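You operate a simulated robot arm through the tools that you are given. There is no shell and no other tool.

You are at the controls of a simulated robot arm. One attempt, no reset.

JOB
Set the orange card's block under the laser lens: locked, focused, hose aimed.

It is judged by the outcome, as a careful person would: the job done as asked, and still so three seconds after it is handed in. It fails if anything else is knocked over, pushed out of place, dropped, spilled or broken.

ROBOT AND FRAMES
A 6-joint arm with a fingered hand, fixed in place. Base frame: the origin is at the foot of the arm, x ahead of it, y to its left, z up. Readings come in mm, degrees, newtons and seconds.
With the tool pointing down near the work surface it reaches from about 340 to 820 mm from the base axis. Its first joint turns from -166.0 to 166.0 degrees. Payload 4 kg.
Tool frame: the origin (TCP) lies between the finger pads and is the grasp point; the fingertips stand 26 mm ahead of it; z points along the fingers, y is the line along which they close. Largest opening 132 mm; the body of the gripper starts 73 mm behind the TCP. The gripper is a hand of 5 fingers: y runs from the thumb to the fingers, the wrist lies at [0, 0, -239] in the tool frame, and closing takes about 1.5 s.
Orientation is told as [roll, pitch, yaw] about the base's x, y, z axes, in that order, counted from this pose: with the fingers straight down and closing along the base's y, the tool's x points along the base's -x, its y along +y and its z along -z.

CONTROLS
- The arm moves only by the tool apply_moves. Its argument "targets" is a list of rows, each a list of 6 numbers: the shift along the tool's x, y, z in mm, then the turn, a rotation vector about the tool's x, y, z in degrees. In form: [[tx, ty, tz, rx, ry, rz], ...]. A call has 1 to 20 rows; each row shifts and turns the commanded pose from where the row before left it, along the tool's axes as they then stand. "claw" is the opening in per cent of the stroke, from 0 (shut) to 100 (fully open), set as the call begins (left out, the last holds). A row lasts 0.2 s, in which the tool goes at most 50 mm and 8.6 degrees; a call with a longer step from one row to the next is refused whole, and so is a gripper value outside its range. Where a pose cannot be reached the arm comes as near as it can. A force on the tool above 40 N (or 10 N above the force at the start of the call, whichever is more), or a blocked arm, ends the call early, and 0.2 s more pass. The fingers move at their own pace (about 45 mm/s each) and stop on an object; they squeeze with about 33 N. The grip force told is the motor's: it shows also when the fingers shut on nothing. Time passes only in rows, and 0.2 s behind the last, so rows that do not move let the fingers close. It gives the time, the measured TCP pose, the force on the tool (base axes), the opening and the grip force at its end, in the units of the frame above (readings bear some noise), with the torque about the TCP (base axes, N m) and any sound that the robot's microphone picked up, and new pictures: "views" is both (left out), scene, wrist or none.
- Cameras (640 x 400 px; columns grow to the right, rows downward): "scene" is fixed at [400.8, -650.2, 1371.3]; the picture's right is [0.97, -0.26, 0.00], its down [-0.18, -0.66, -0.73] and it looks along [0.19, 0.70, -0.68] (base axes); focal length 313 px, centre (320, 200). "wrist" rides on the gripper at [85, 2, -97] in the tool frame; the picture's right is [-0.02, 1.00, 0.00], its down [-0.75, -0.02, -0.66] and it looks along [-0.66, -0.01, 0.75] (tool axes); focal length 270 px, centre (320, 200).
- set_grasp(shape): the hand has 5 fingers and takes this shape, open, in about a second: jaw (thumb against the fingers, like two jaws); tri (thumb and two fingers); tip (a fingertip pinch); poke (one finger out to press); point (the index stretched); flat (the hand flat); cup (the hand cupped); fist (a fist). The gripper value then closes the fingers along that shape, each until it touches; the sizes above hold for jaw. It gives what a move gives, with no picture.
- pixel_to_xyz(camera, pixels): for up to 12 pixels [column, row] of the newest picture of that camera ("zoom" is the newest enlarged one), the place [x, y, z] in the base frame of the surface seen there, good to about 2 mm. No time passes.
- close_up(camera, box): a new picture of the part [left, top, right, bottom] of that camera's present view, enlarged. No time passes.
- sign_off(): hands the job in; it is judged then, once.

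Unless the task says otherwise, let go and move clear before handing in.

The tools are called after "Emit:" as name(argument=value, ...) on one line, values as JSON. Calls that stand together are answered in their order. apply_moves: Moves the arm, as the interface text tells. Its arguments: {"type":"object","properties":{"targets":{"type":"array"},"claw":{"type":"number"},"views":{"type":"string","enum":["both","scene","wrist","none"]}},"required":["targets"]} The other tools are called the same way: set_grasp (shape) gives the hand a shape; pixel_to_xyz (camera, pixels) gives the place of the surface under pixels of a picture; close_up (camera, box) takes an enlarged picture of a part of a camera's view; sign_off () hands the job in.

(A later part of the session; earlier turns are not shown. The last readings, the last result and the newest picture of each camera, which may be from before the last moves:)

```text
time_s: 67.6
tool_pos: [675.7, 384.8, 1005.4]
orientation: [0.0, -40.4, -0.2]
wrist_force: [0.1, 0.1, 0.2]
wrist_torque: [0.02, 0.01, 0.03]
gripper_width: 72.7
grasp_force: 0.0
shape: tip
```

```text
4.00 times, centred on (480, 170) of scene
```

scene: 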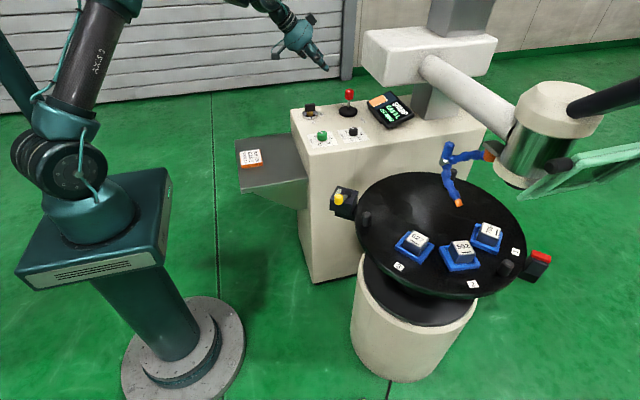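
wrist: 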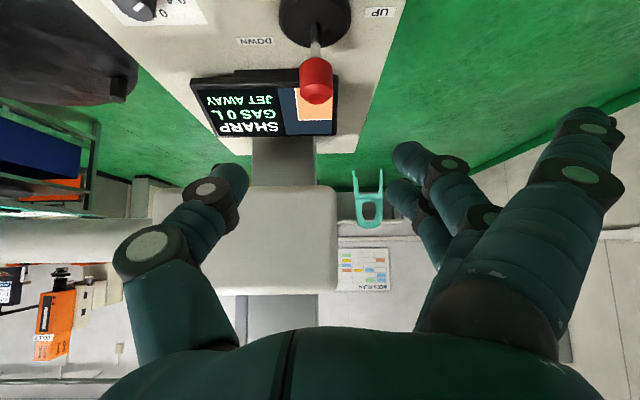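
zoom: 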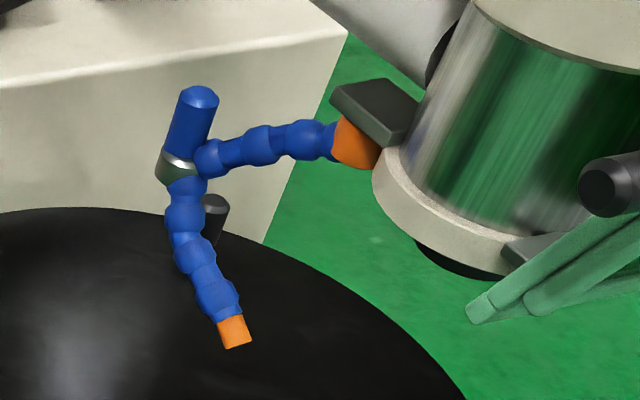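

SHARP remains, leaving JET AWAY. I'll measure the hose parts precisely in the last zoom to work out how it swivels.

Emit:
pixel_to_xyz(camera="zoom", pixels=[[199, 95], [190, 130], [180, 165], [185, 215], [197, 258], [215, 290], [236, 338], [230, 318], [220, 155], [260, 145], [305, 138], [355, 145]])

Emit:
pixel_to_xyz(camera="zoom", pixels=[[375, 105], [390, 165], [450, 260], [180, 105], [212, 105], [208, 140], [172, 140], [232, 347], [222, 345], [245, 343]])

```text
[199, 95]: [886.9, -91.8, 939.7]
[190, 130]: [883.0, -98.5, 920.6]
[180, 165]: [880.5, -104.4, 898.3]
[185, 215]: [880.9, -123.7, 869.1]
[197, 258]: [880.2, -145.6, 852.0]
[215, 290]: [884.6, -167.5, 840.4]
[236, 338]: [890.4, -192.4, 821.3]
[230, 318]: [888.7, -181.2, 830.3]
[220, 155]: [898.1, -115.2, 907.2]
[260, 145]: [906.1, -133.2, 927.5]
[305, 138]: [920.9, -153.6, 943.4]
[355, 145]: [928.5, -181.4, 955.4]
```

```text
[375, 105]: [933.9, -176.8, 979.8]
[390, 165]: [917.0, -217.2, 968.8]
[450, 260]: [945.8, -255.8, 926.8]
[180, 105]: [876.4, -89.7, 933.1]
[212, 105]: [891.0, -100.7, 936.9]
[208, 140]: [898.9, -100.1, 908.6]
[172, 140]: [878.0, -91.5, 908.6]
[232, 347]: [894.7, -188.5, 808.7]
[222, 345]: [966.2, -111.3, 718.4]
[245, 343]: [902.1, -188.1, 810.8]
```

The hub of the hose elbow is at about (884,-98,895), and the lower hose points down along -84°. A swivel of about +25° about the hub would aim it at the spot (969,-245,758). I want a compact pushing shape, so I'll look at the fist.

Emit:
set_grasp(shape="fist")

Emit:
apply_moves(targets=[[0, 0, 0, 0, 8, 0], [0, 0, 0, 0, 8, 0], [0, 0, 0, 0, 0, 0]], views="both")

Emit:
close_up(camera="scene", box=[260, 0, 360, 80])

```text
time_s: 68.5
tool_pos: [677.6, 383.9, 1005.5]
orientation: [0.1, -40.4, -0.1]
wrist_force: [-0.2, 0.0, 0.7]
wrist_torque: [-0.01, 0.02, 0.0]
gripper_width: 0.3
grasp_force: 0.2
shape: fist
```

```text
time_s: 69.3
tool_pos: [678.0, 383.8, 1005.7]
orientation: [0.0, -24.3, -0.1]
wrist_force: [-0.4, -0.4, 0.2]
wrist_torque: [0.03, -0.02, -0.01]
gripper_width: 0.0
grasp_force: 0.2
shape: fist
```

scene: 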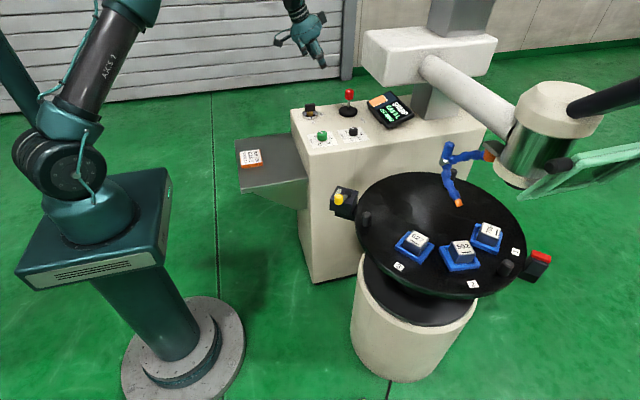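
wrist: 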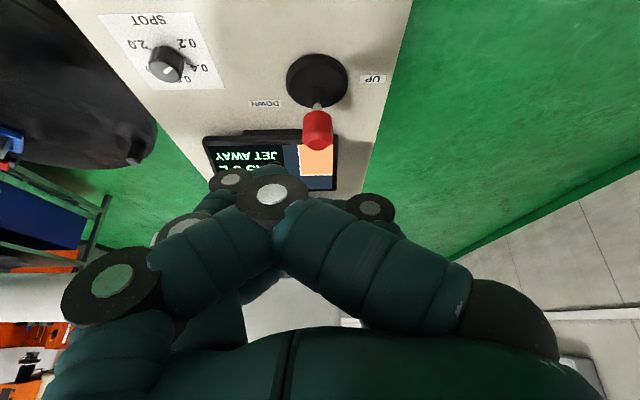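

```text
5.00 times, centred on (310, 40) of scene
```

zoom: 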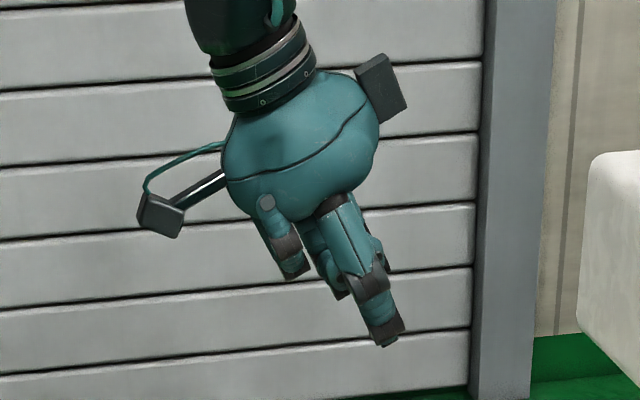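

In the fist shape the four fingers fold up and the thumb sticks out on its own, which makes a slim poker. I'll measure the thumb tip relative to the TCP.

Emit:
pixel_to_xyz(camera="zoom", pixels=[[386, 342], [376, 335], [400, 325], [385, 310], [370, 280], [345, 220], [295, 270], [340, 290], [265, 205]])

Emit:
pixel_to_xyz(camera="wrist", pixels=[[275, 195], [230, 180], [370, 207], [105, 275], [350, 240], [210, 200]])

```text
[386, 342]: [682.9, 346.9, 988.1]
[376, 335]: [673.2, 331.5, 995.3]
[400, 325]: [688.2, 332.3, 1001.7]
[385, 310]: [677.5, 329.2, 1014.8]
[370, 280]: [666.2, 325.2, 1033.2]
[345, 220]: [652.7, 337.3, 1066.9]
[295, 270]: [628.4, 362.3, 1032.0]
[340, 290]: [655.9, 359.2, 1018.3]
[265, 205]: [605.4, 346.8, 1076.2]
```

```text
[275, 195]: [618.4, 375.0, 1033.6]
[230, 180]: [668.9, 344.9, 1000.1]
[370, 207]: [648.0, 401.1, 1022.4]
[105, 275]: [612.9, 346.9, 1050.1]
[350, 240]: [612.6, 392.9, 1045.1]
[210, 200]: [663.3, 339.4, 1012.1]
```

The thumb protrudes about 40 mm clear of the folded fingers, at tool (0,-45,+20). I plan to lead with it at yaw ≈65° and tilt ≈30°, pushing the nozzle towards +x. First I'll check where the side cube on the hand is, for clearance from the blue handle.

Emit:
pixel_to_xyz(camera="zoom", pixels=[[372, 78], [395, 62], [385, 110], [400, 105], [160, 215]])

Emit:
apply_moves(targets=[[0, 0, 0, 0, 8, 0], [0, 0, 0, 0, 8, 0], [0, 0, 0, 0, 8.3, 0], [10, -45, 5, 0, 0, 0], [10, -45, 5, 0, 0, 0], [0, -48, 5, 0, 0, 0], [0, -48, 5, 0, 0, 0], [0, -48, 5, 0, 0, 0], [0, -48, 5, 0, 0, 0], [0, -48, 5, 0, 0, 0], [0, -48, 5, 0, 0, 0], [0, -48, 5, 0, 0, 0], [0, -48, 5, 0, 0, 0], [0, -48, 5, 0, 0, 0], [0, -40, 5, 0, 0, 0], [0, 0, 0, 0, 0, 0]], views="none")

```text
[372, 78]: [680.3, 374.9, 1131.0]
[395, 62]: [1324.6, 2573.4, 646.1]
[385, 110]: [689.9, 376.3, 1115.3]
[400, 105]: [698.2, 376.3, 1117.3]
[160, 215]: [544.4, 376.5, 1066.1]
```

```text
time_s: 72.7
tool_pos: [658.7, -174.4, 945.4]
orientation: [0.0, -0.1, 0.0]
wrist_force: [-0.5, 0.0, 0.0]
wrist_torque: [-0.02, 0.02, -0.03]
gripper_width: 0.1
grasp_force: 0.0
shape: fist
```

The clearance from the handle works out at about 26 mm. I'll yaw to 60° and tilt forward 30° here in the clear, then look.

Emit:
apply_moves(targets=[[0, 0, 0, 0, 0, -8], [0, 0, 0, 0, 0, -8], [0, 0, 0, 0, 0, -8], [0, 0, 0, 0, 0, -8], [0, 0, 0, 0, 0, -8], [0, 0, 0, 0, 0, -8], [0, 0, 0, 0, 0, -8], [0, 0, 0, 0, 0, -4], [0, 0, 0, 6.5, -3.75, 0], [0, 0, 0, 6.5, -3.75, 0], [0, 0, 0, 6.5, -3.75, 0], [0, 0, 0, 6.5, -3.75, 0], [0, 0, 0, 0, 0, 0]], views="both")

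Emit:
close_up(camera="scene", box=[340, 80, 540, 240])

```text
time_s: 75.5
tool_pos: [658.3, -176.2, 945.7]
orientation: [-26.7, -14.6, 63.5]
wrist_force: [0.6, -1.1, -0.1]
wrist_torque: [0.0, -0.04, 0.02]
gripper_width: 0.0
grasp_force: 0.1
shape: fist
```

scene: 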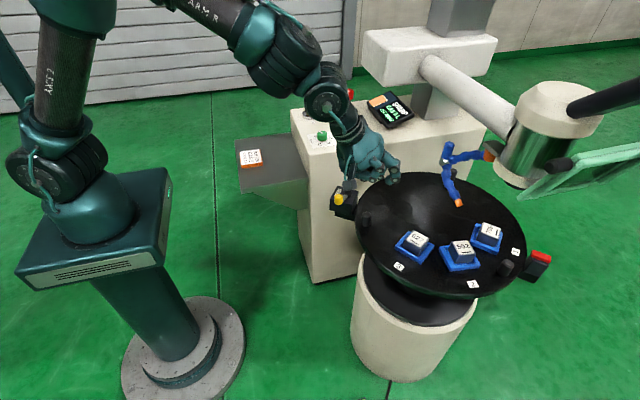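
wrist: 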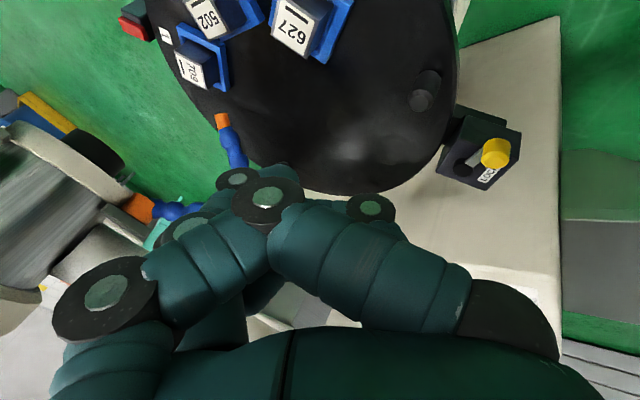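

```text
2.50 times, centred on (440, 160) of scene
```

zoom: 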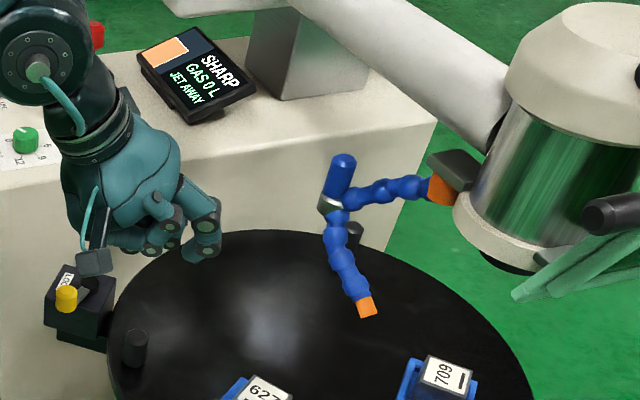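

The thumb leads towards the hose as planned. I'll measure the thumb tip and nearby parts of the hand.

Emit:
pixel_to_xyz(camera="zoom", pixels=[[200, 260], [205, 240], [205, 222], [210, 205], [175, 225], [150, 240], [130, 250], [95, 262], [366, 305], [358, 290], [342, 205]])

```text
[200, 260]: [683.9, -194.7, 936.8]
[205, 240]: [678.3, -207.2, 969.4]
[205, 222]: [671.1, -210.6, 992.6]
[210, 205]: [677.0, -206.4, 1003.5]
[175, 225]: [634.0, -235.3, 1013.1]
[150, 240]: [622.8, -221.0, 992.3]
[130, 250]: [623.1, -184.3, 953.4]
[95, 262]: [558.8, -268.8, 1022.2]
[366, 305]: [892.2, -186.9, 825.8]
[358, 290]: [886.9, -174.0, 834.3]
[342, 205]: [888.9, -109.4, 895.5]
```

The thumb tip is about (+30,-17,-8) from the TCP. I'll move so the thumb is beside the nozzle's -x face, leaving a gap of about 35 mm.

Emit:
apply_moves(targets=[[-8, -8.7, 36.9, 0, 0, 0], [-8, -8.7, 36.9, 0, 0, 0], [-8, -8.7, 36.9, 0, 0, 0], [-8, -8.7, 36.9, 0, 0, 0], [-8, -8.7, 36.9, 0, 0, 0], [0, 0, 0, 0, 0, 0]], views="both")

Emit:
close_up(camera="scene", box=[360, 110, 520, 230])

```text
time_s: 76.9
tool_pos: [800.6, -163.5, 814.1]
orientation: [-26.7, -14.6, 63.3]
wrist_force: [-0.1, -0.3, 0.9]
wrist_torque: [0.0, 0.01, -0.01]
gripper_width: 0.0
grasp_force: 0.1
shape: fist
```

scene: 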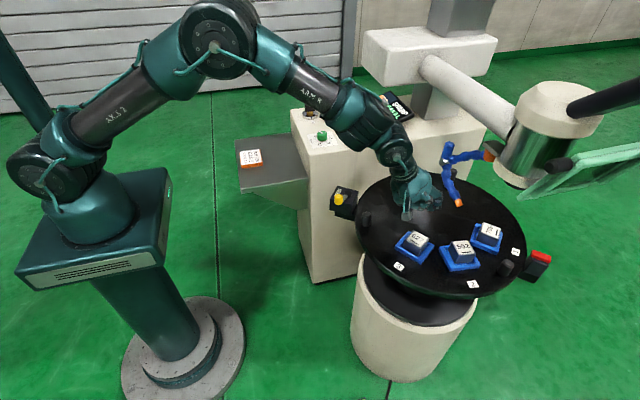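
wrist: 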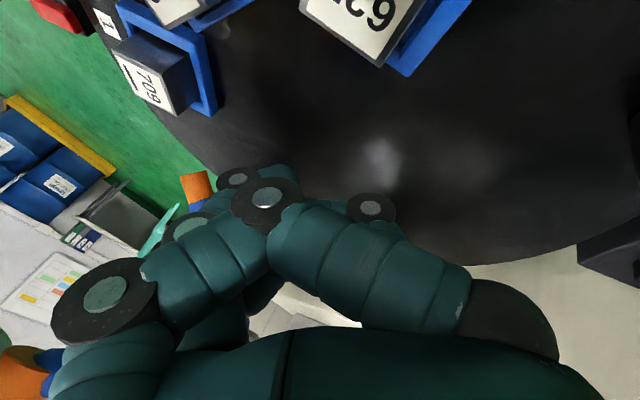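

```text
3.33 times, centred on (440, 170) of scene
```

zoom: 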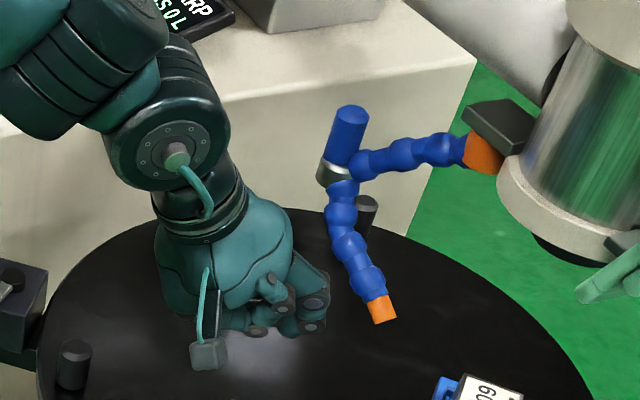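

The thumb is about 35 mm from the nozzle. I'll advance +x in small steps until contact and see what swivels.

Emit:
apply_moves(targets=[[-2.6, -4.5, 3, 0, 0, 0], [-2.6, -4.5, 3, 0, 0, 0], [-2.6, -4.5, 3, 0, 0, 0], [-2.6, -4.5, 3, 0, 0, 0], [-2.6, -4.5, 3, 0, 0, 0], [-2.6, -4.5, 3, 0, 0, 0], [-2.6, -4.5, 3, 0, 0, 0], [0, 0, 0, 0, 0, 0]], views="both")

Emit:
close_up(camera="scene", box=[360, 110, 520, 230])

```text
time_s: 78.7
tool_pos: [842.7, -163.6, 815.4]
orientation: [-26.7, -14.6, 63.4]
wrist_force: [-0.4, -0.2, 0.1]
wrist_torque: [-0.03, 0.03, 0.03]
gripper_width: 0.1
grasp_force: 0.0
shape: fist
```

scene: 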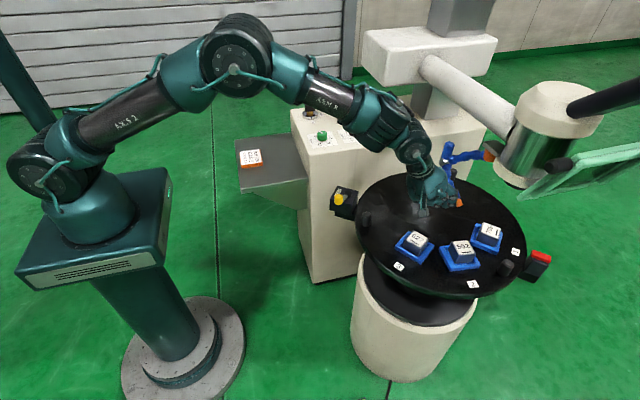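
wrist: 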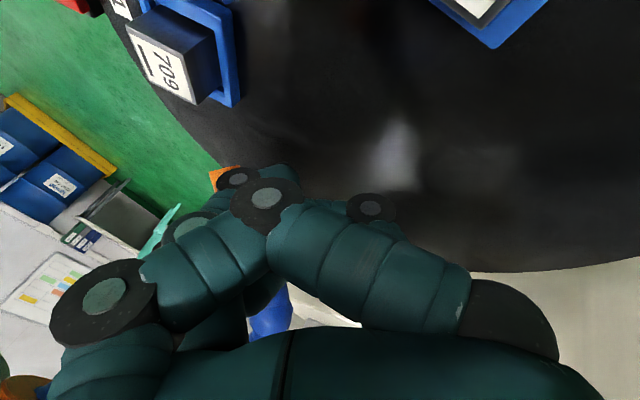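

```text
3.33 times, centred on (440, 170) of scene
```

zoom: 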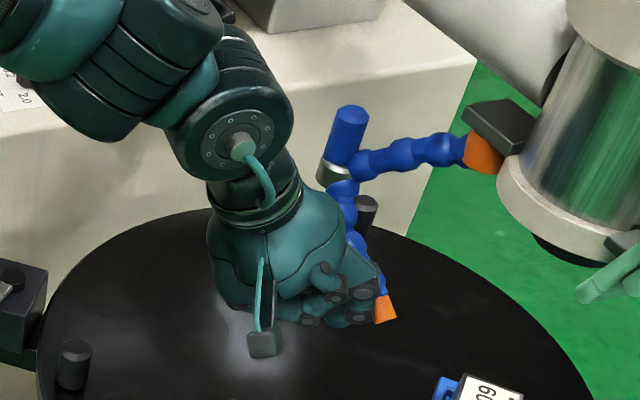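

The thumb is almost touching the nozzle and there's no force yet. I'll continue 4 mm at a time.

Emit:
apply_moves(targets=[[-1.73, -3, 2, 0, 0, 0], [-1.73, -3, 2, 0, 0, 0], [-1.73, -3, 2, 0, 0, 0], [-1.73, -3, 2, 0, 0, 0], [0, 0, 0, 0, 0, 0]], views="both")

Emit:
close_up(camera="scene", box=[360, 110, 520, 230])

```text
time_s: 79.6
tool_pos: [851.7, -170.7, 811.3]
orientation: [-26.4, -14.4, 62.7]
wrist_force: [-16.1, -4.5, 3.1]
wrist_torque: [-0.05, -0.25, -0.37]
gripper_width: 0.0
grasp_force: 0.1
shape: fist
stopped in row 4: the force on the tool passed its limit at 44 N (the readings are from after the stop); the commanded pose is now the measured one
```

scene: 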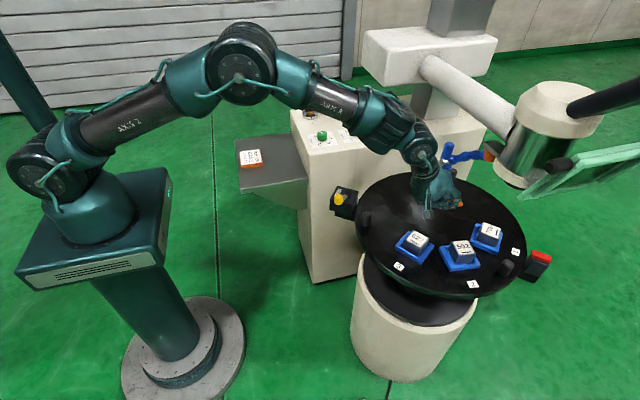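
wrist: 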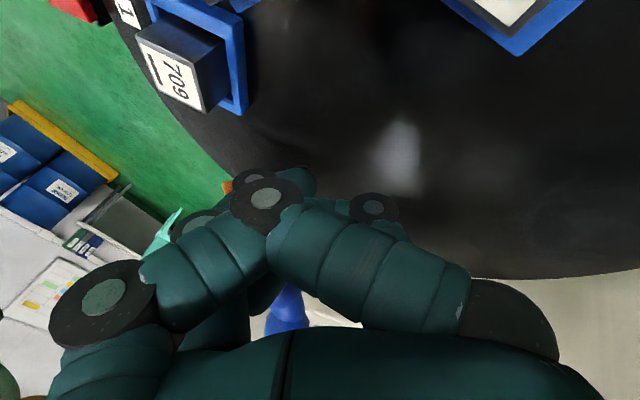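

```text
3.33 times, centred on (440, 170) of scene
```

zoom: 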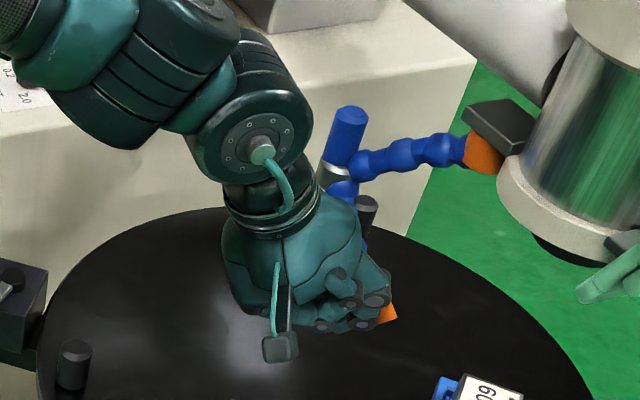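

The nozzle resisted a 44 N push, so there's no free swivel at the hub. My push line passed right through the mount at (930,-178), so the hose probably swivels there, with the blue handle as its lever. I'll back away first and look.

Emit:
apply_moves(targets=[[7, 12, -8, 0, 0, 0], [9, 15, -10, 0, 0, 0], [9, 15, -10, 0, 0, 0], [5, 10, -35, 0, 0, 0], [5, 10, -40, 0, 0, 0], [5, 10, -40, 0, 0, 0], [0, 0, 0, -6.5, 3.75, 0], [0, 0, 0, -6.5, 3.75, 0], [0, 0, 0, -6.5, 3.75, 0], [0, 0, 0, -6.5, 3.75, 0], [0, 0, 0, 0, 0, 0]], views="both")

Emit:
close_up(camera="scene", box=[420, 120, 540, 220])

Emit:
pixel_to_xyz(camera="zoom", pixels=[[199, 95], [180, 165], [236, 338], [355, 145], [197, 258]])

Emit:
pixel_to_xyz(camera="scene", pixels=[[440, 70], [460, 85], [480, 100], [450, 95], [470, 115], [490, 130], [500, 140]])

```text
time_s: 82.0
tool_pos: [709.6, -165.7, 895.2]
orientation: [0.3, 0.1, 59.3]
wrist_force: [-0.3, 0.9, 0.1]
wrist_torque: [-0.01, 0.02, 0.02]
gripper_width: 0.1
grasp_force: 0.0
shape: fist
```

scene: 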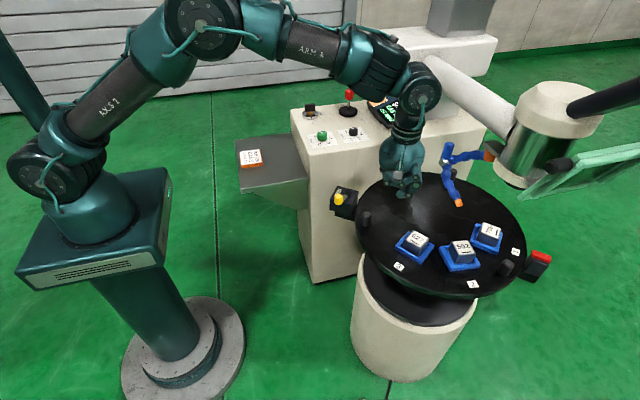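
wrist: 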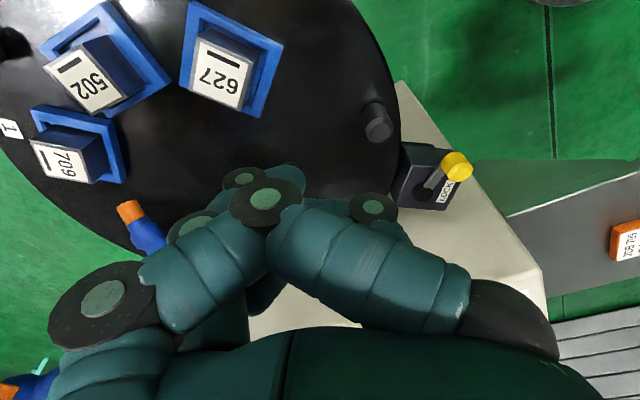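

```text
4.00 times, centred on (480, 170) of scene
```

zoom: 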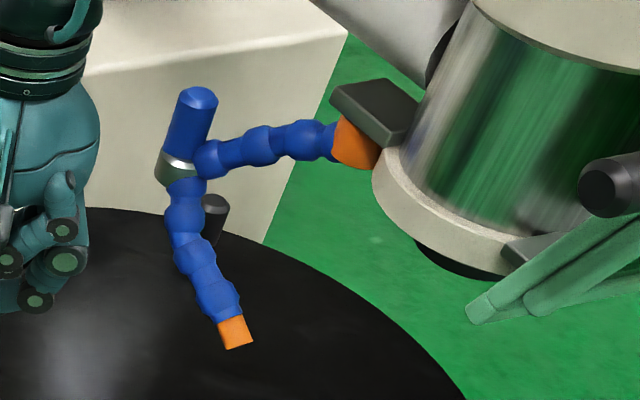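

```text
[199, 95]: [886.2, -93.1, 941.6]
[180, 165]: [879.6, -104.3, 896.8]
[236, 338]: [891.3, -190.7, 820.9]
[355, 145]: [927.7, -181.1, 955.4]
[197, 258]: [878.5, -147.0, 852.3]
```

```text
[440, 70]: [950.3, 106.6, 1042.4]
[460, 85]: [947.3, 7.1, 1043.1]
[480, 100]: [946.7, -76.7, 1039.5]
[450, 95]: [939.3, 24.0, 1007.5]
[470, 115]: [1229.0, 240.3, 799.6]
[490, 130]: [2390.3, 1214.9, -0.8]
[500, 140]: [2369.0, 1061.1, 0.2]
```

The hose is unmoved and undamaged. Next I'll set up the thumb on the +y side of the blue handle (yaw 0, tilt 40°), so I can swing the handle around the mount.

Emit:
apply_moves(targets=[[0, 0, -20, 0, 0, 8], [0, 0, -20, 0, 0, 8], [0, 0, -20, 0, 0, 8], [0, 0, -20, 0, 0, 8], [0, 0, -20, 0, 0, 8], [0, 0, 0, 0, 0, 8], [0, 0, 0, 0, 0, 8], [0, 0, 0, 0, 0, 3.3], [-12, 36, 0, 0, 0, 0], [-12, 36, 0, 0, 0, 0], [-12, 36, 0, 0, 0, 0], [-12, 36, 0, 0, 0, 0], [-12, 36, 0, 0, 0, 0], [0, 0, 0, 0, -8, 0], [0, 0, 0, 0, -8, 0], [0, 0, 0, 0, -8, 0], [0, 0, 0, 0, -8, 0], [0, 0, 0, 0, -8, 0], [0, 0, 0, 0, 0, 0]], views="both")

Emit:
close_up(camera="scene", box=[340, 40, 520, 200])

```text
time_s: 86.0
tool_pos: [770.3, 14.6, 996.6]
orientation: [0.0, -40.0, 0.1]
wrist_force: [-0.9, -0.7, -0.1]
wrist_torque: [0.0, 0.03, -0.01]
gripper_width: 0.0
grasp_force: 0.0
shape: fist
```

scene: 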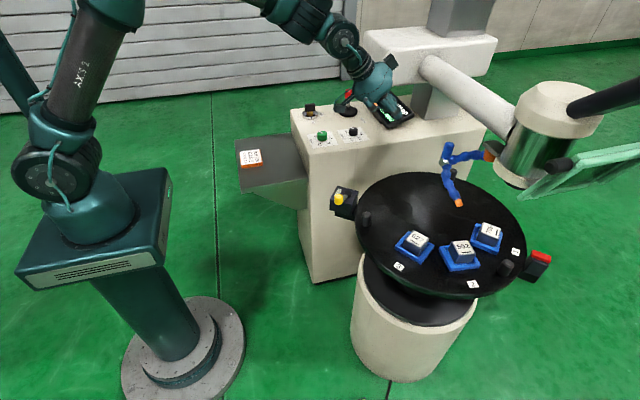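
wrist: 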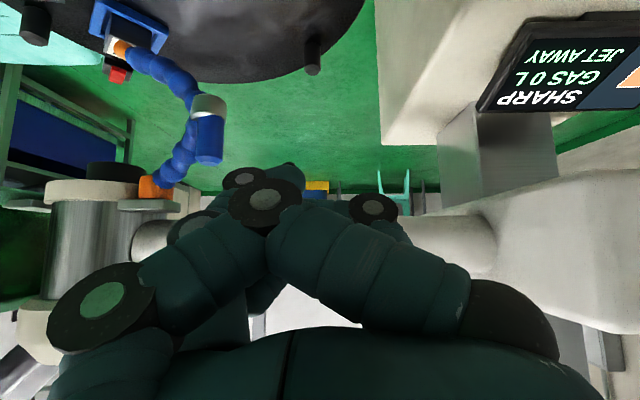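

```text
2.50 times, centred on (430, 120) of scene
```

zoom: 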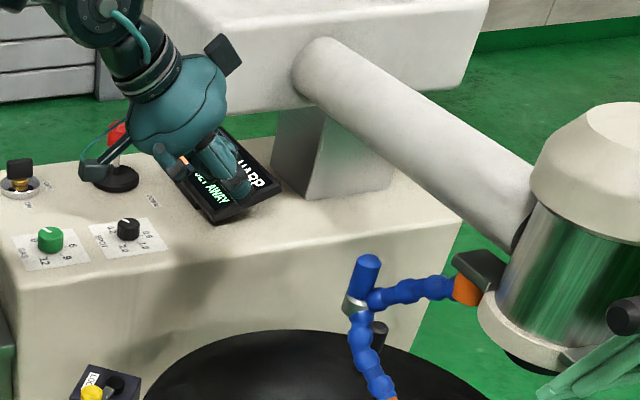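

The wrist view shows the handle at (210,140) and the display too. I'll advance to bring the thumb level with the handle on its +y side.

Emit:
apply_moves(targets=[[-10.9, -2.4, 31.2, 0, 0, 0], [-10.9, -2.4, 31.2, 0, 0, 0], [-10.9, -2.4, 31.2, 0, 0, 0], [-10.9, -2.4, 31.2, 0, 0, 0], [0, 0, 0, 0, 0, 0]], views="both")

Emit:
close_up(camera="scene", box=[380, 80, 520, 200])

```text
time_s: 87.2
tool_pos: [880.8, 2.5, 924.7]
orientation: [0.1, -40.0, 0.2]
wrist_force: [0.4, 0.6, -0.8]
wrist_torque: [-0.02, 0.01, 0.04]
gripper_width: 0.1
grasp_force: 0.0
shape: fist
```

scene: 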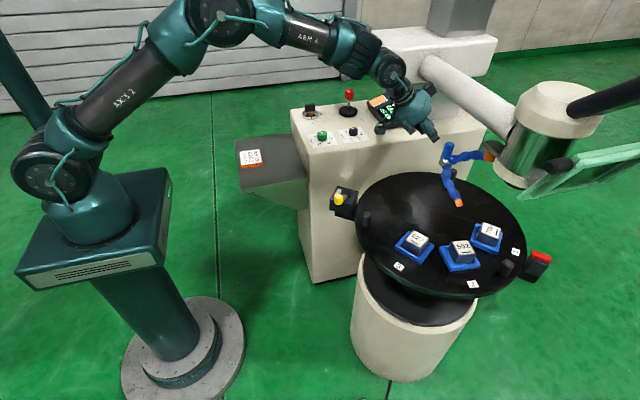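
wrist: 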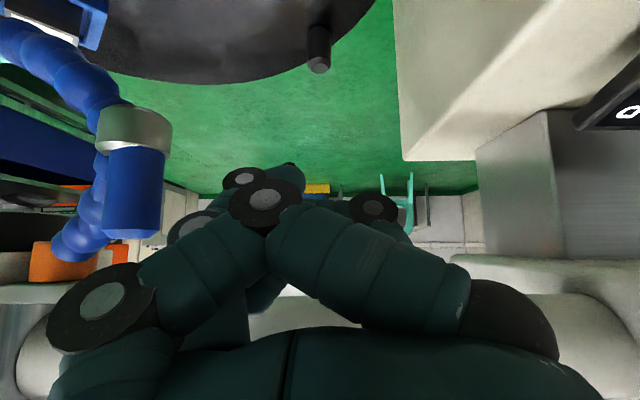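

```text
3.33 times, centred on (450, 140) of scene
```

zoom: 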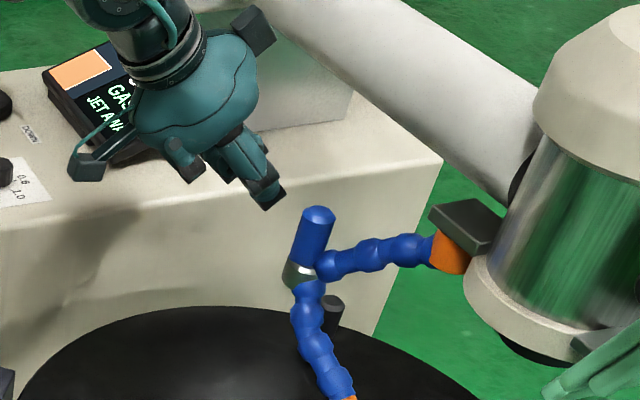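

I'll check the thumb tip against the handle's position.

Emit:
pixel_to_xyz(camera="zoom", pixels=[[268, 205], [275, 195], [262, 185], [245, 160], [318, 213], [312, 240], [305, 265], [188, 175]])

Emit:
pixel_to_xyz(camera="wrist", pixels=[[135, 225], [140, 180], [245, 175], [200, 220], [135, 120]])

```text
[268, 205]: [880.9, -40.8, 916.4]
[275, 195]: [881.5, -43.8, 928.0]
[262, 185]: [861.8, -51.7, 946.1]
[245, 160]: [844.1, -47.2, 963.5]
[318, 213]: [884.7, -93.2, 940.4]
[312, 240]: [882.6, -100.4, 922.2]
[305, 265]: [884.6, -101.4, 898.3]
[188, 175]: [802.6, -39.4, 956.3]
```

```text
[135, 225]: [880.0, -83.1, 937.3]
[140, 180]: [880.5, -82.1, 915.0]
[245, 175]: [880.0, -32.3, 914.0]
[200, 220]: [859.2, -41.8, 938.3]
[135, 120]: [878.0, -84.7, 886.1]
```

The thumb tip overlaps the handle in height and x. I'll close the gap in -y and begin a gentle push along -y with a little -x.

Emit:
apply_moves(targets=[[0, -8, 0, 0, 0, 0], [0, -8, 0, 0, 0, 0], [0, -8, 0, 0, 0, 0], [0, -6, 0, 0, 0, 0], [2.3, -4, -1.9, 0, 0, 0], [2.3, -4, -1.9, 0, 0, 0], [0, 0, 0, 0, 0, 0]], views="both")

Emit:
close_up(camera="scene", box=[380, 80, 520, 200])

```text
time_s: 88.8
tool_pos: [876.6, -33.5, 927.6]
orientation: [-0.1, -39.9, 0.2]
wrist_force: [0.0, 0.5, -0.1]
wrist_torque: [-0.01, 0.0, 0.0]
gripper_width: 0.0
grasp_force: 0.1
shape: fist
```

scene: 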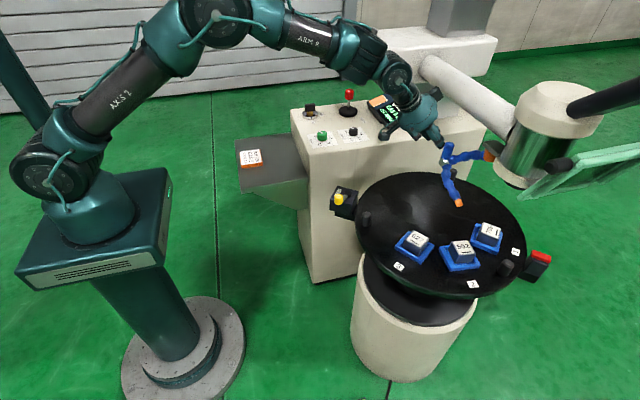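
wrist: 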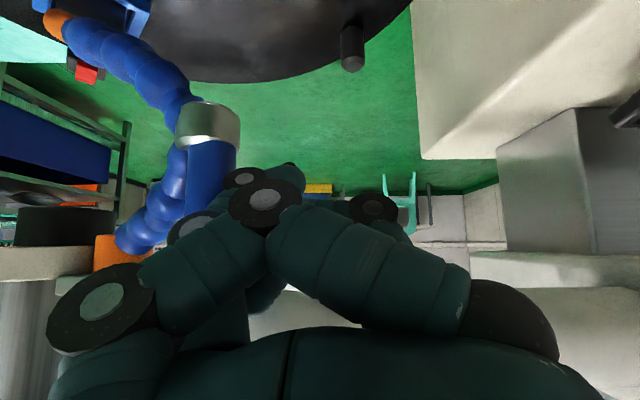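

```text
3.33 times, centred on (450, 140) of scene
```

zoom: 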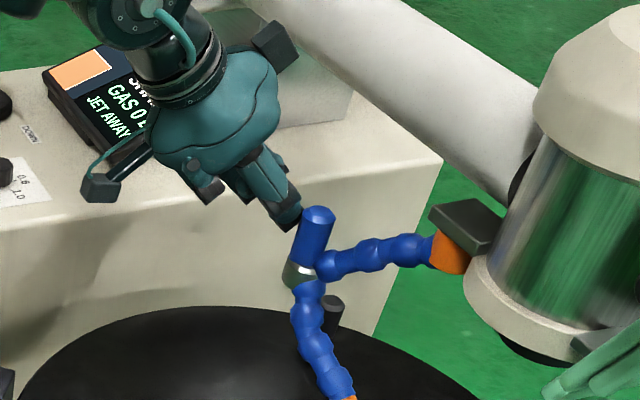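

The thumb is just about touching. I'll continue with small arc steps.

Emit:
apply_moves(targets=[[2.3, -4, -1.9, 0, 0, 0], [2.3, -4, -1.9, 0, 0, 0], [3, -4, -2.5, 0, 0, 0], [3, -4, -2.5, 0, 0, 0], [0, 0, 0, 0, 0, 0]], views="both")

Emit:
close_up(camera="scene", box=[380, 80, 520, 220])

```text
time_s: 90.0
tool_pos: [862.3, -49.1, 927.2]
orientation: [0.0, -39.9, 0.1]
wrist_force: [-4.8, 5.4, 2.2]
wrist_torque: [-0.06, -0.01, -0.15]
gripper_width: 0.3
grasp_force: 0.0
shape: fist
```

scene: 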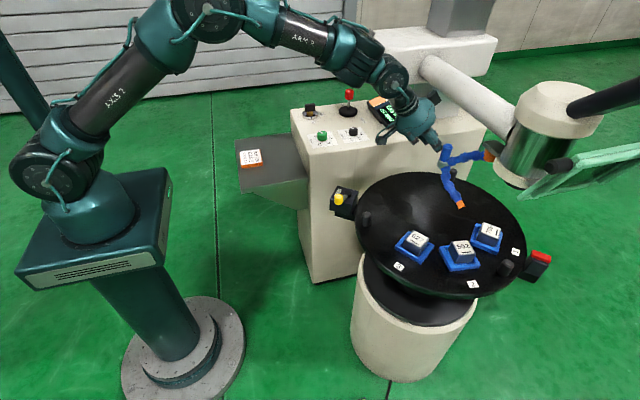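
wrist: 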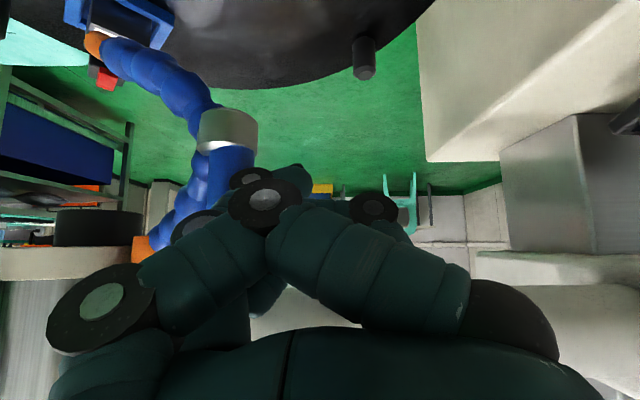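

```text
2.86 times, centred on (450, 150) of scene
```

zoom: 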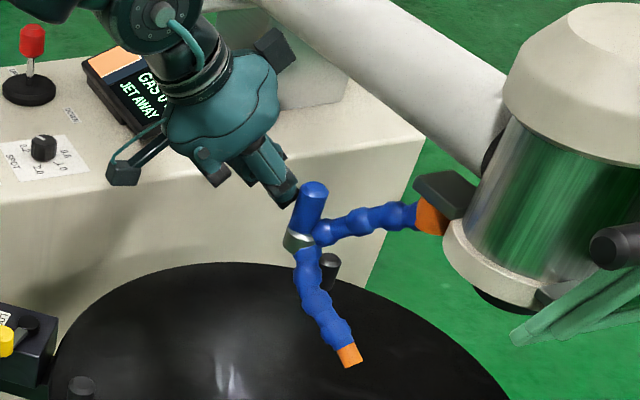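

The hose is swinging about the mount with about 7 N. I'll measure the new handle and nozzle positions to refine the arc.

Emit:
pixel_to_xyz(camera="zoom", pixels=[[316, 188], [310, 215], [298, 240], [347, 358], [345, 340], [315, 290], [428, 218], [365, 218]])

```text
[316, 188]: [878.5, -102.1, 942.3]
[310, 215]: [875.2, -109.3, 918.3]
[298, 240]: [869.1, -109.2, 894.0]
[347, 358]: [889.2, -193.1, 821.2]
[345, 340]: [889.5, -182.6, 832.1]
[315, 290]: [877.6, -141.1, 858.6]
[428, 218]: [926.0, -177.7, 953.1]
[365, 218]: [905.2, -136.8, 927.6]
```

The handle moved about 12 mm along an arc about the mount, as predicted. The thumb has drifted to the handle's -x side, so I'll re-centre it on the +y side and keep pushing along the arc.

Emit:
apply_moves(targets=[[-3.1, 9, 2.6, 0, 0, 0], [-7.7, 4, 6.4, 0, 0, 0], [3.1, -6, -2.6, 0, 0, 0], [3.8, -4, -3.2, 0, 0, 0], [3.1, -4, -2.6, 0, 0, 0], [3.1, -4, -2.6, 0, 0, 0], [2.7, -4, -2.3, 0, 0, 0], [0, 0, 0, 0, 0, 0]], views="both")

Emit:
close_up(camera="scene", box=[380, 80, 520, 220])

Emit:
pixel_to_xyz(camera="scene", pixels=[[446, 148], [458, 204]])

```text
time_s: 91.8
tool_pos: [856.6, -58.3, 928.9]
orientation: [0.0, -39.8, 0.1]
wrist_force: [-0.3, 1.1, -0.2]
wrist_torque: [0.01, -0.01, -0.05]
gripper_width: 0.0
grasp_force: 0.0
shape: fist
```

scene: 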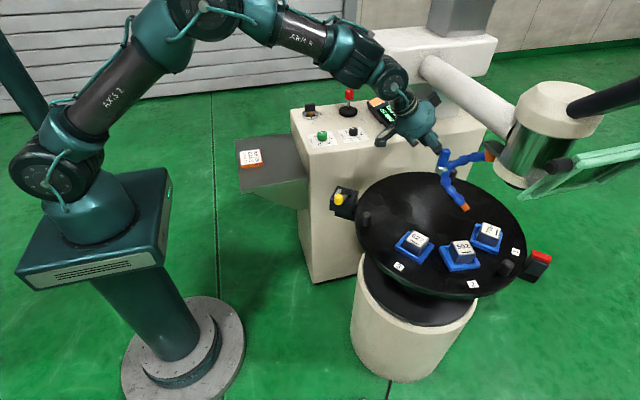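
wrist: 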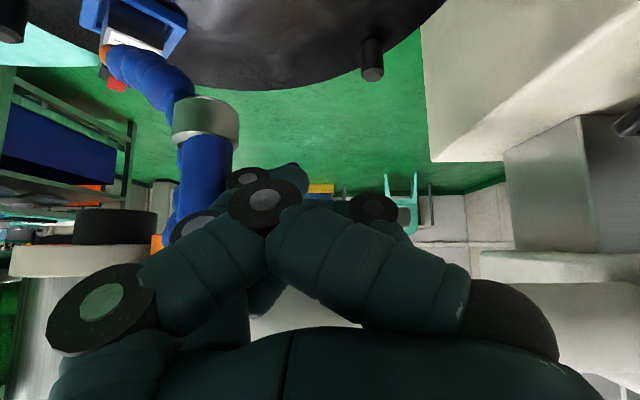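

```text
2.86 times, centred on (450, 150) of scene
```

zoom: 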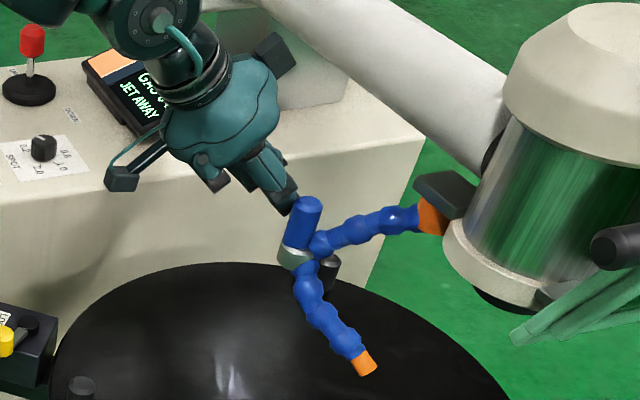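

```text
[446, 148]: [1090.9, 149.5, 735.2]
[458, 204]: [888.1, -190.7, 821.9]
```

The hose swings well, and the nozzle is now turning towards the lens. I'll measure again.

Emit:
pixel_to_xyz(camera="zoom", pixels=[[310, 204], [303, 225], [293, 258], [363, 372], [358, 355], [345, 340], [315, 305], [305, 285], [430, 218]])

```text
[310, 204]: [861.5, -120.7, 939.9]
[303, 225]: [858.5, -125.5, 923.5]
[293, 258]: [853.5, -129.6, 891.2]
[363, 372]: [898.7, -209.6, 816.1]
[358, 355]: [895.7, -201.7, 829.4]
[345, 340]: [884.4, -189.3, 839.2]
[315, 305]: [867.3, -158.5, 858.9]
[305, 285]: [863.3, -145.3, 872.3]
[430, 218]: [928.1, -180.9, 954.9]
```

The nozzle has turned about 24° and needs roughly 30° more. I'll continue along the arc another 18°.

Emit:
apply_moves(targets=[[1.6, -4.1, -1.4, 0, 0, 0], [1.6, -4.2, -1.4, 0, 0, 0], [1.3, -4.3, -1.1, 0, 0, 0], [1.3, -4.4, -1.1, 0, 0, 0], [1, -4.5, -0.8, 0, 0, 0], [0.9, -4.5, -0.8, 0, 0, 0], [0, 0, 0, 0, 0, 0]], views="both")

Emit:
close_up(camera="scene", box=[380, 80, 520, 220])

```text
time_s: 93.4
tool_pos: [847.0, -84.0, 927.8]
orientation: [0.0, -39.9, 0.1]
wrist_force: [-0.4, 0.3, 0.0]
wrist_torque: [0.0, 0.02, -0.03]
gripper_width: 0.2
grasp_force: 0.0
shape: fist
```

scene: 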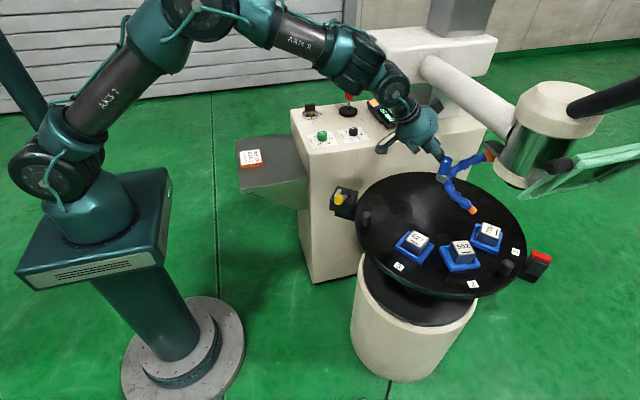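
wrist: 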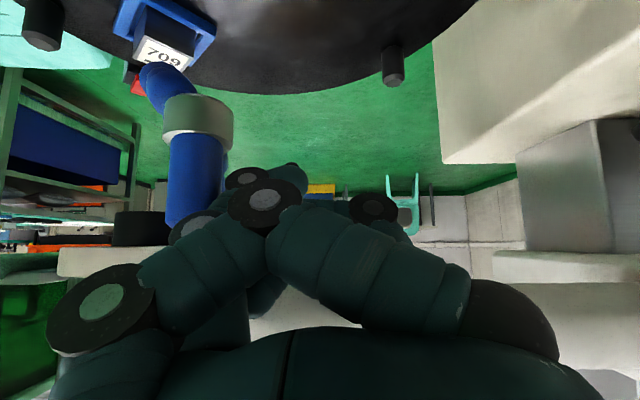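

```text
2.86 times, centred on (450, 150) of scene
```

zoom: 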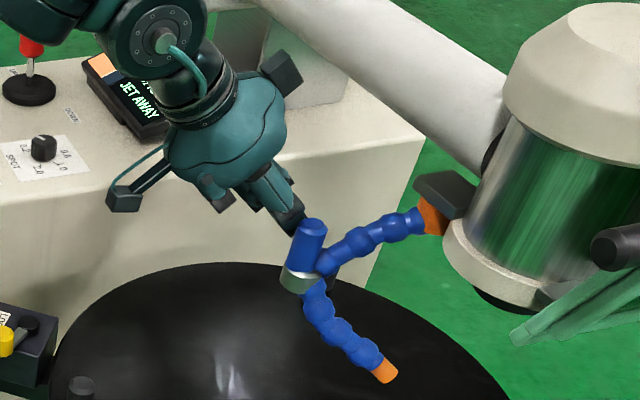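

Emit:
pixel_to_xyz(camera="zoom", pixels=[[314, 224], [308, 245], [297, 278], [384, 375], [370, 357], [345, 340], [322, 312], [430, 218], [380, 232]])

```text
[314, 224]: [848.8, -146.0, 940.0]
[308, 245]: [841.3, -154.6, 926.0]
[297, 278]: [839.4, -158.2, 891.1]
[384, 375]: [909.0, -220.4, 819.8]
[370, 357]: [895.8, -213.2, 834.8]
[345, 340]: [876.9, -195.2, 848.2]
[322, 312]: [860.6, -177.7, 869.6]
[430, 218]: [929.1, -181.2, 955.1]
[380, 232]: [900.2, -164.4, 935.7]
```

The nozzle direction is now about -41°, and about 10° more should point it at the spot. I'll move 6° on and read the display.

Emit:
apply_moves(targets=[[0.6, -3.1, -0.5, 0, 0, 0], [0.6, -3.1, -0.5, 0, 0, 0], [0.4, -3.1, -0.3, 0, 0, 0], [0, 0, 0, 0, 0, 0]], views="scene")

Emit:
close_up(camera="scene", box=[380, 80, 520, 220])

Emit:
pixel_to_xyz(camera="zoom", pixels=[[318, 232], [389, 373], [378, 360], [350, 347], [328, 322]])

```text
time_s: 94.4
tool_pos: [845.7, -95.0, 929.0]
orientation: [0.0, -39.9, 0.1]
wrist_force: [0.1, 0.4, 0.0]
wrist_torque: [0.01, -0.02, 0.0]
gripper_width: 0.0
grasp_force: 0.0
shape: fist
```

scene: 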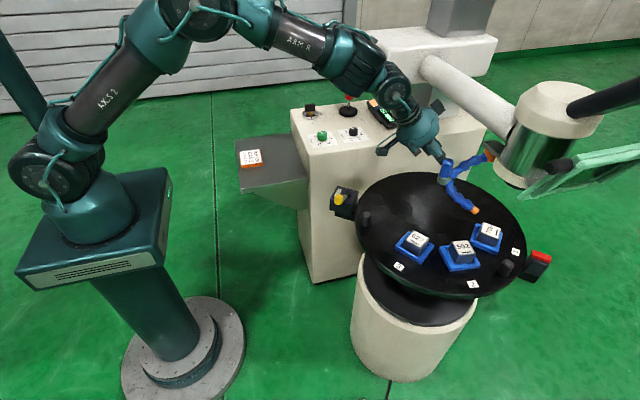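

```text
2.86 times, centred on (450, 150) of scene
```

zoom: 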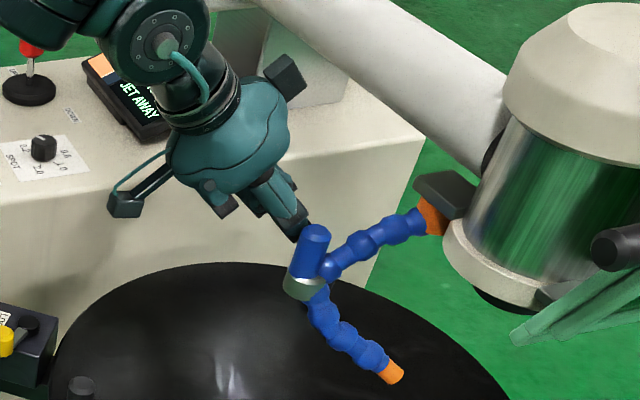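

```text
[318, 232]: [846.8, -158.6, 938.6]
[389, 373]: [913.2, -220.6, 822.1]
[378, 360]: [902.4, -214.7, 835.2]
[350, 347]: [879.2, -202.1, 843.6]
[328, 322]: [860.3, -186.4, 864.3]
```

The nozzle now points along about -33°, within a few degrees of the spot. I'll step in 2° increments and read the display each time.

Emit:
apply_moves(targets=[[0.1, -3.2, 0, 0, 0, 0], [0, 0, 0, 0, 0, 0]], views="scene")

Emit:
close_up(camera="scene", box=[370, 80, 490, 220])

```text
time_s: 95.0
tool_pos: [844.7, -98.7, 927.8]
orientation: [0.0, -39.9, 0.2]
wrist_force: [0.1, 0.7, -0.5]
wrist_torque: [-0.01, 0.0, 0.01]
gripper_width: 0.1
grasp_force: 0.0
shape: fist
```

scene: 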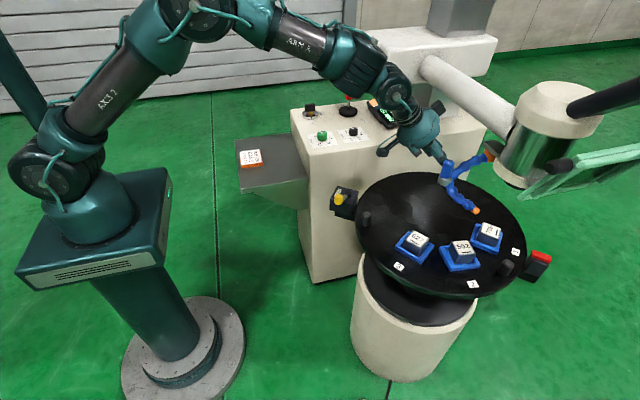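

```text
2.86 times, centred on (430, 150) of scene
```

zoom: 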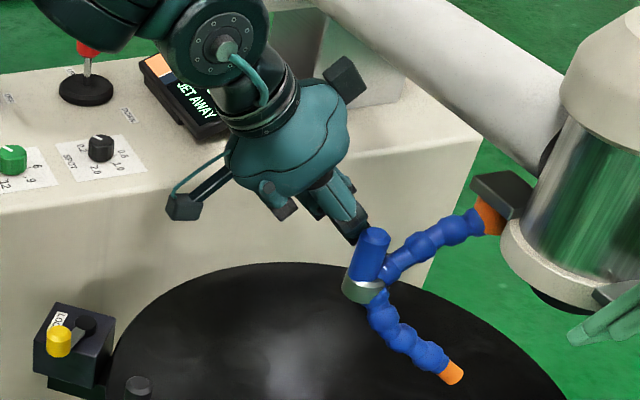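

Still JET AWAY. I'll go another 2°.

Emit:
apply_moves(targets=[[0, -3.2, 0, 0, 0, 0], [0, 0, 0, 0, 0, 0]], views="scene")

Emit:
close_up(camera="scene", box=[370, 80, 490, 220])

Emit:
pixel_to_xyz(camera="zoom", pixels=[[376, 235], [452, 370], [440, 360], [412, 343], [385, 318]])

```text
time_s: 95.6
tool_pos: [844.1, -100.9, 927.6]
orientation: [0.0, -39.9, 0.1]
wrist_force: [0.7, 0.5, -0.1]
wrist_torque: [-0.01, 0.0, -0.01]
gripper_width: 0.2
grasp_force: 0.0
shape: fist
```

scene: 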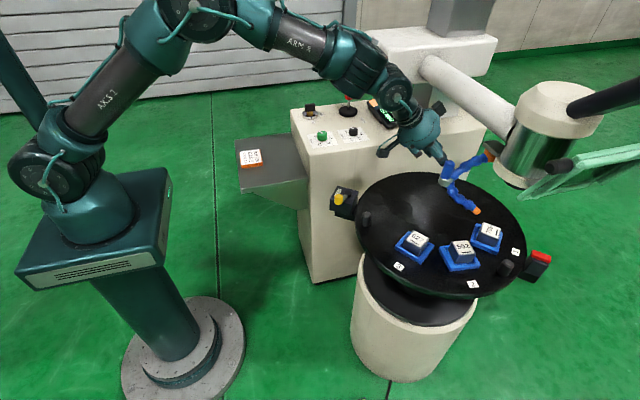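

```text
2.86 times, centred on (430, 150) of scene
```

zoom: 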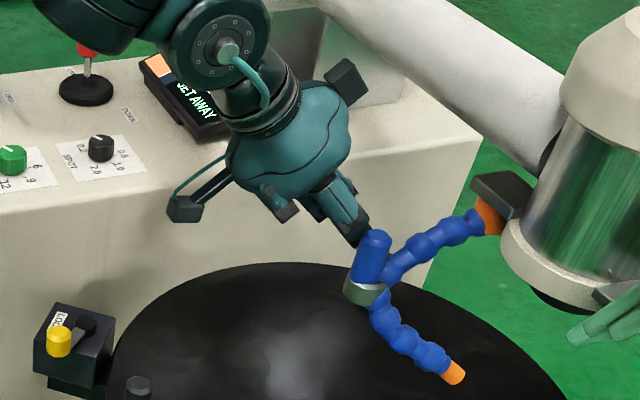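

```text
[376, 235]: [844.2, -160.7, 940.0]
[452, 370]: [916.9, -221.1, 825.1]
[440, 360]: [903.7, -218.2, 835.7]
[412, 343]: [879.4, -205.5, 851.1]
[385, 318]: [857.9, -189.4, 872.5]
```

Still AWAY, though the line is close to the spot. I'll keep stepping in 2° increments.

Emit:
apply_moves(targets=[[0, -3.2, 0, 0, 0, 0], [0, 0, 0, 0, 0, 0]], views="scene")

Emit:
close_up(camera="scene", box=[370, 80, 490, 220])

```text
time_s: 96.2
tool_pos: [843.8, -103.1, 927.6]
orientation: [0.0, -39.9, 0.1]
wrist_force: [-0.5, 0.3, -0.1]
wrist_torque: [-0.02, 0.0, 0.01]
gripper_width: 0.0
grasp_force: 0.0
shape: fist
```

scene: 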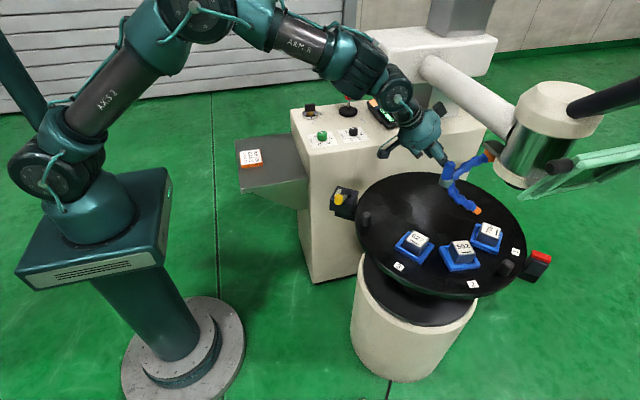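

```text
2.86 times, centred on (430, 150) of scene
```

zoom: 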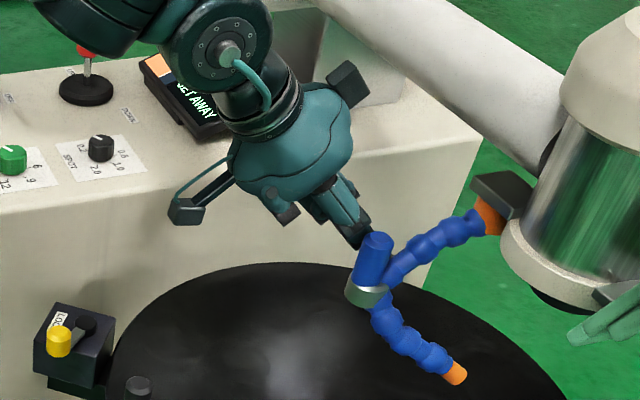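

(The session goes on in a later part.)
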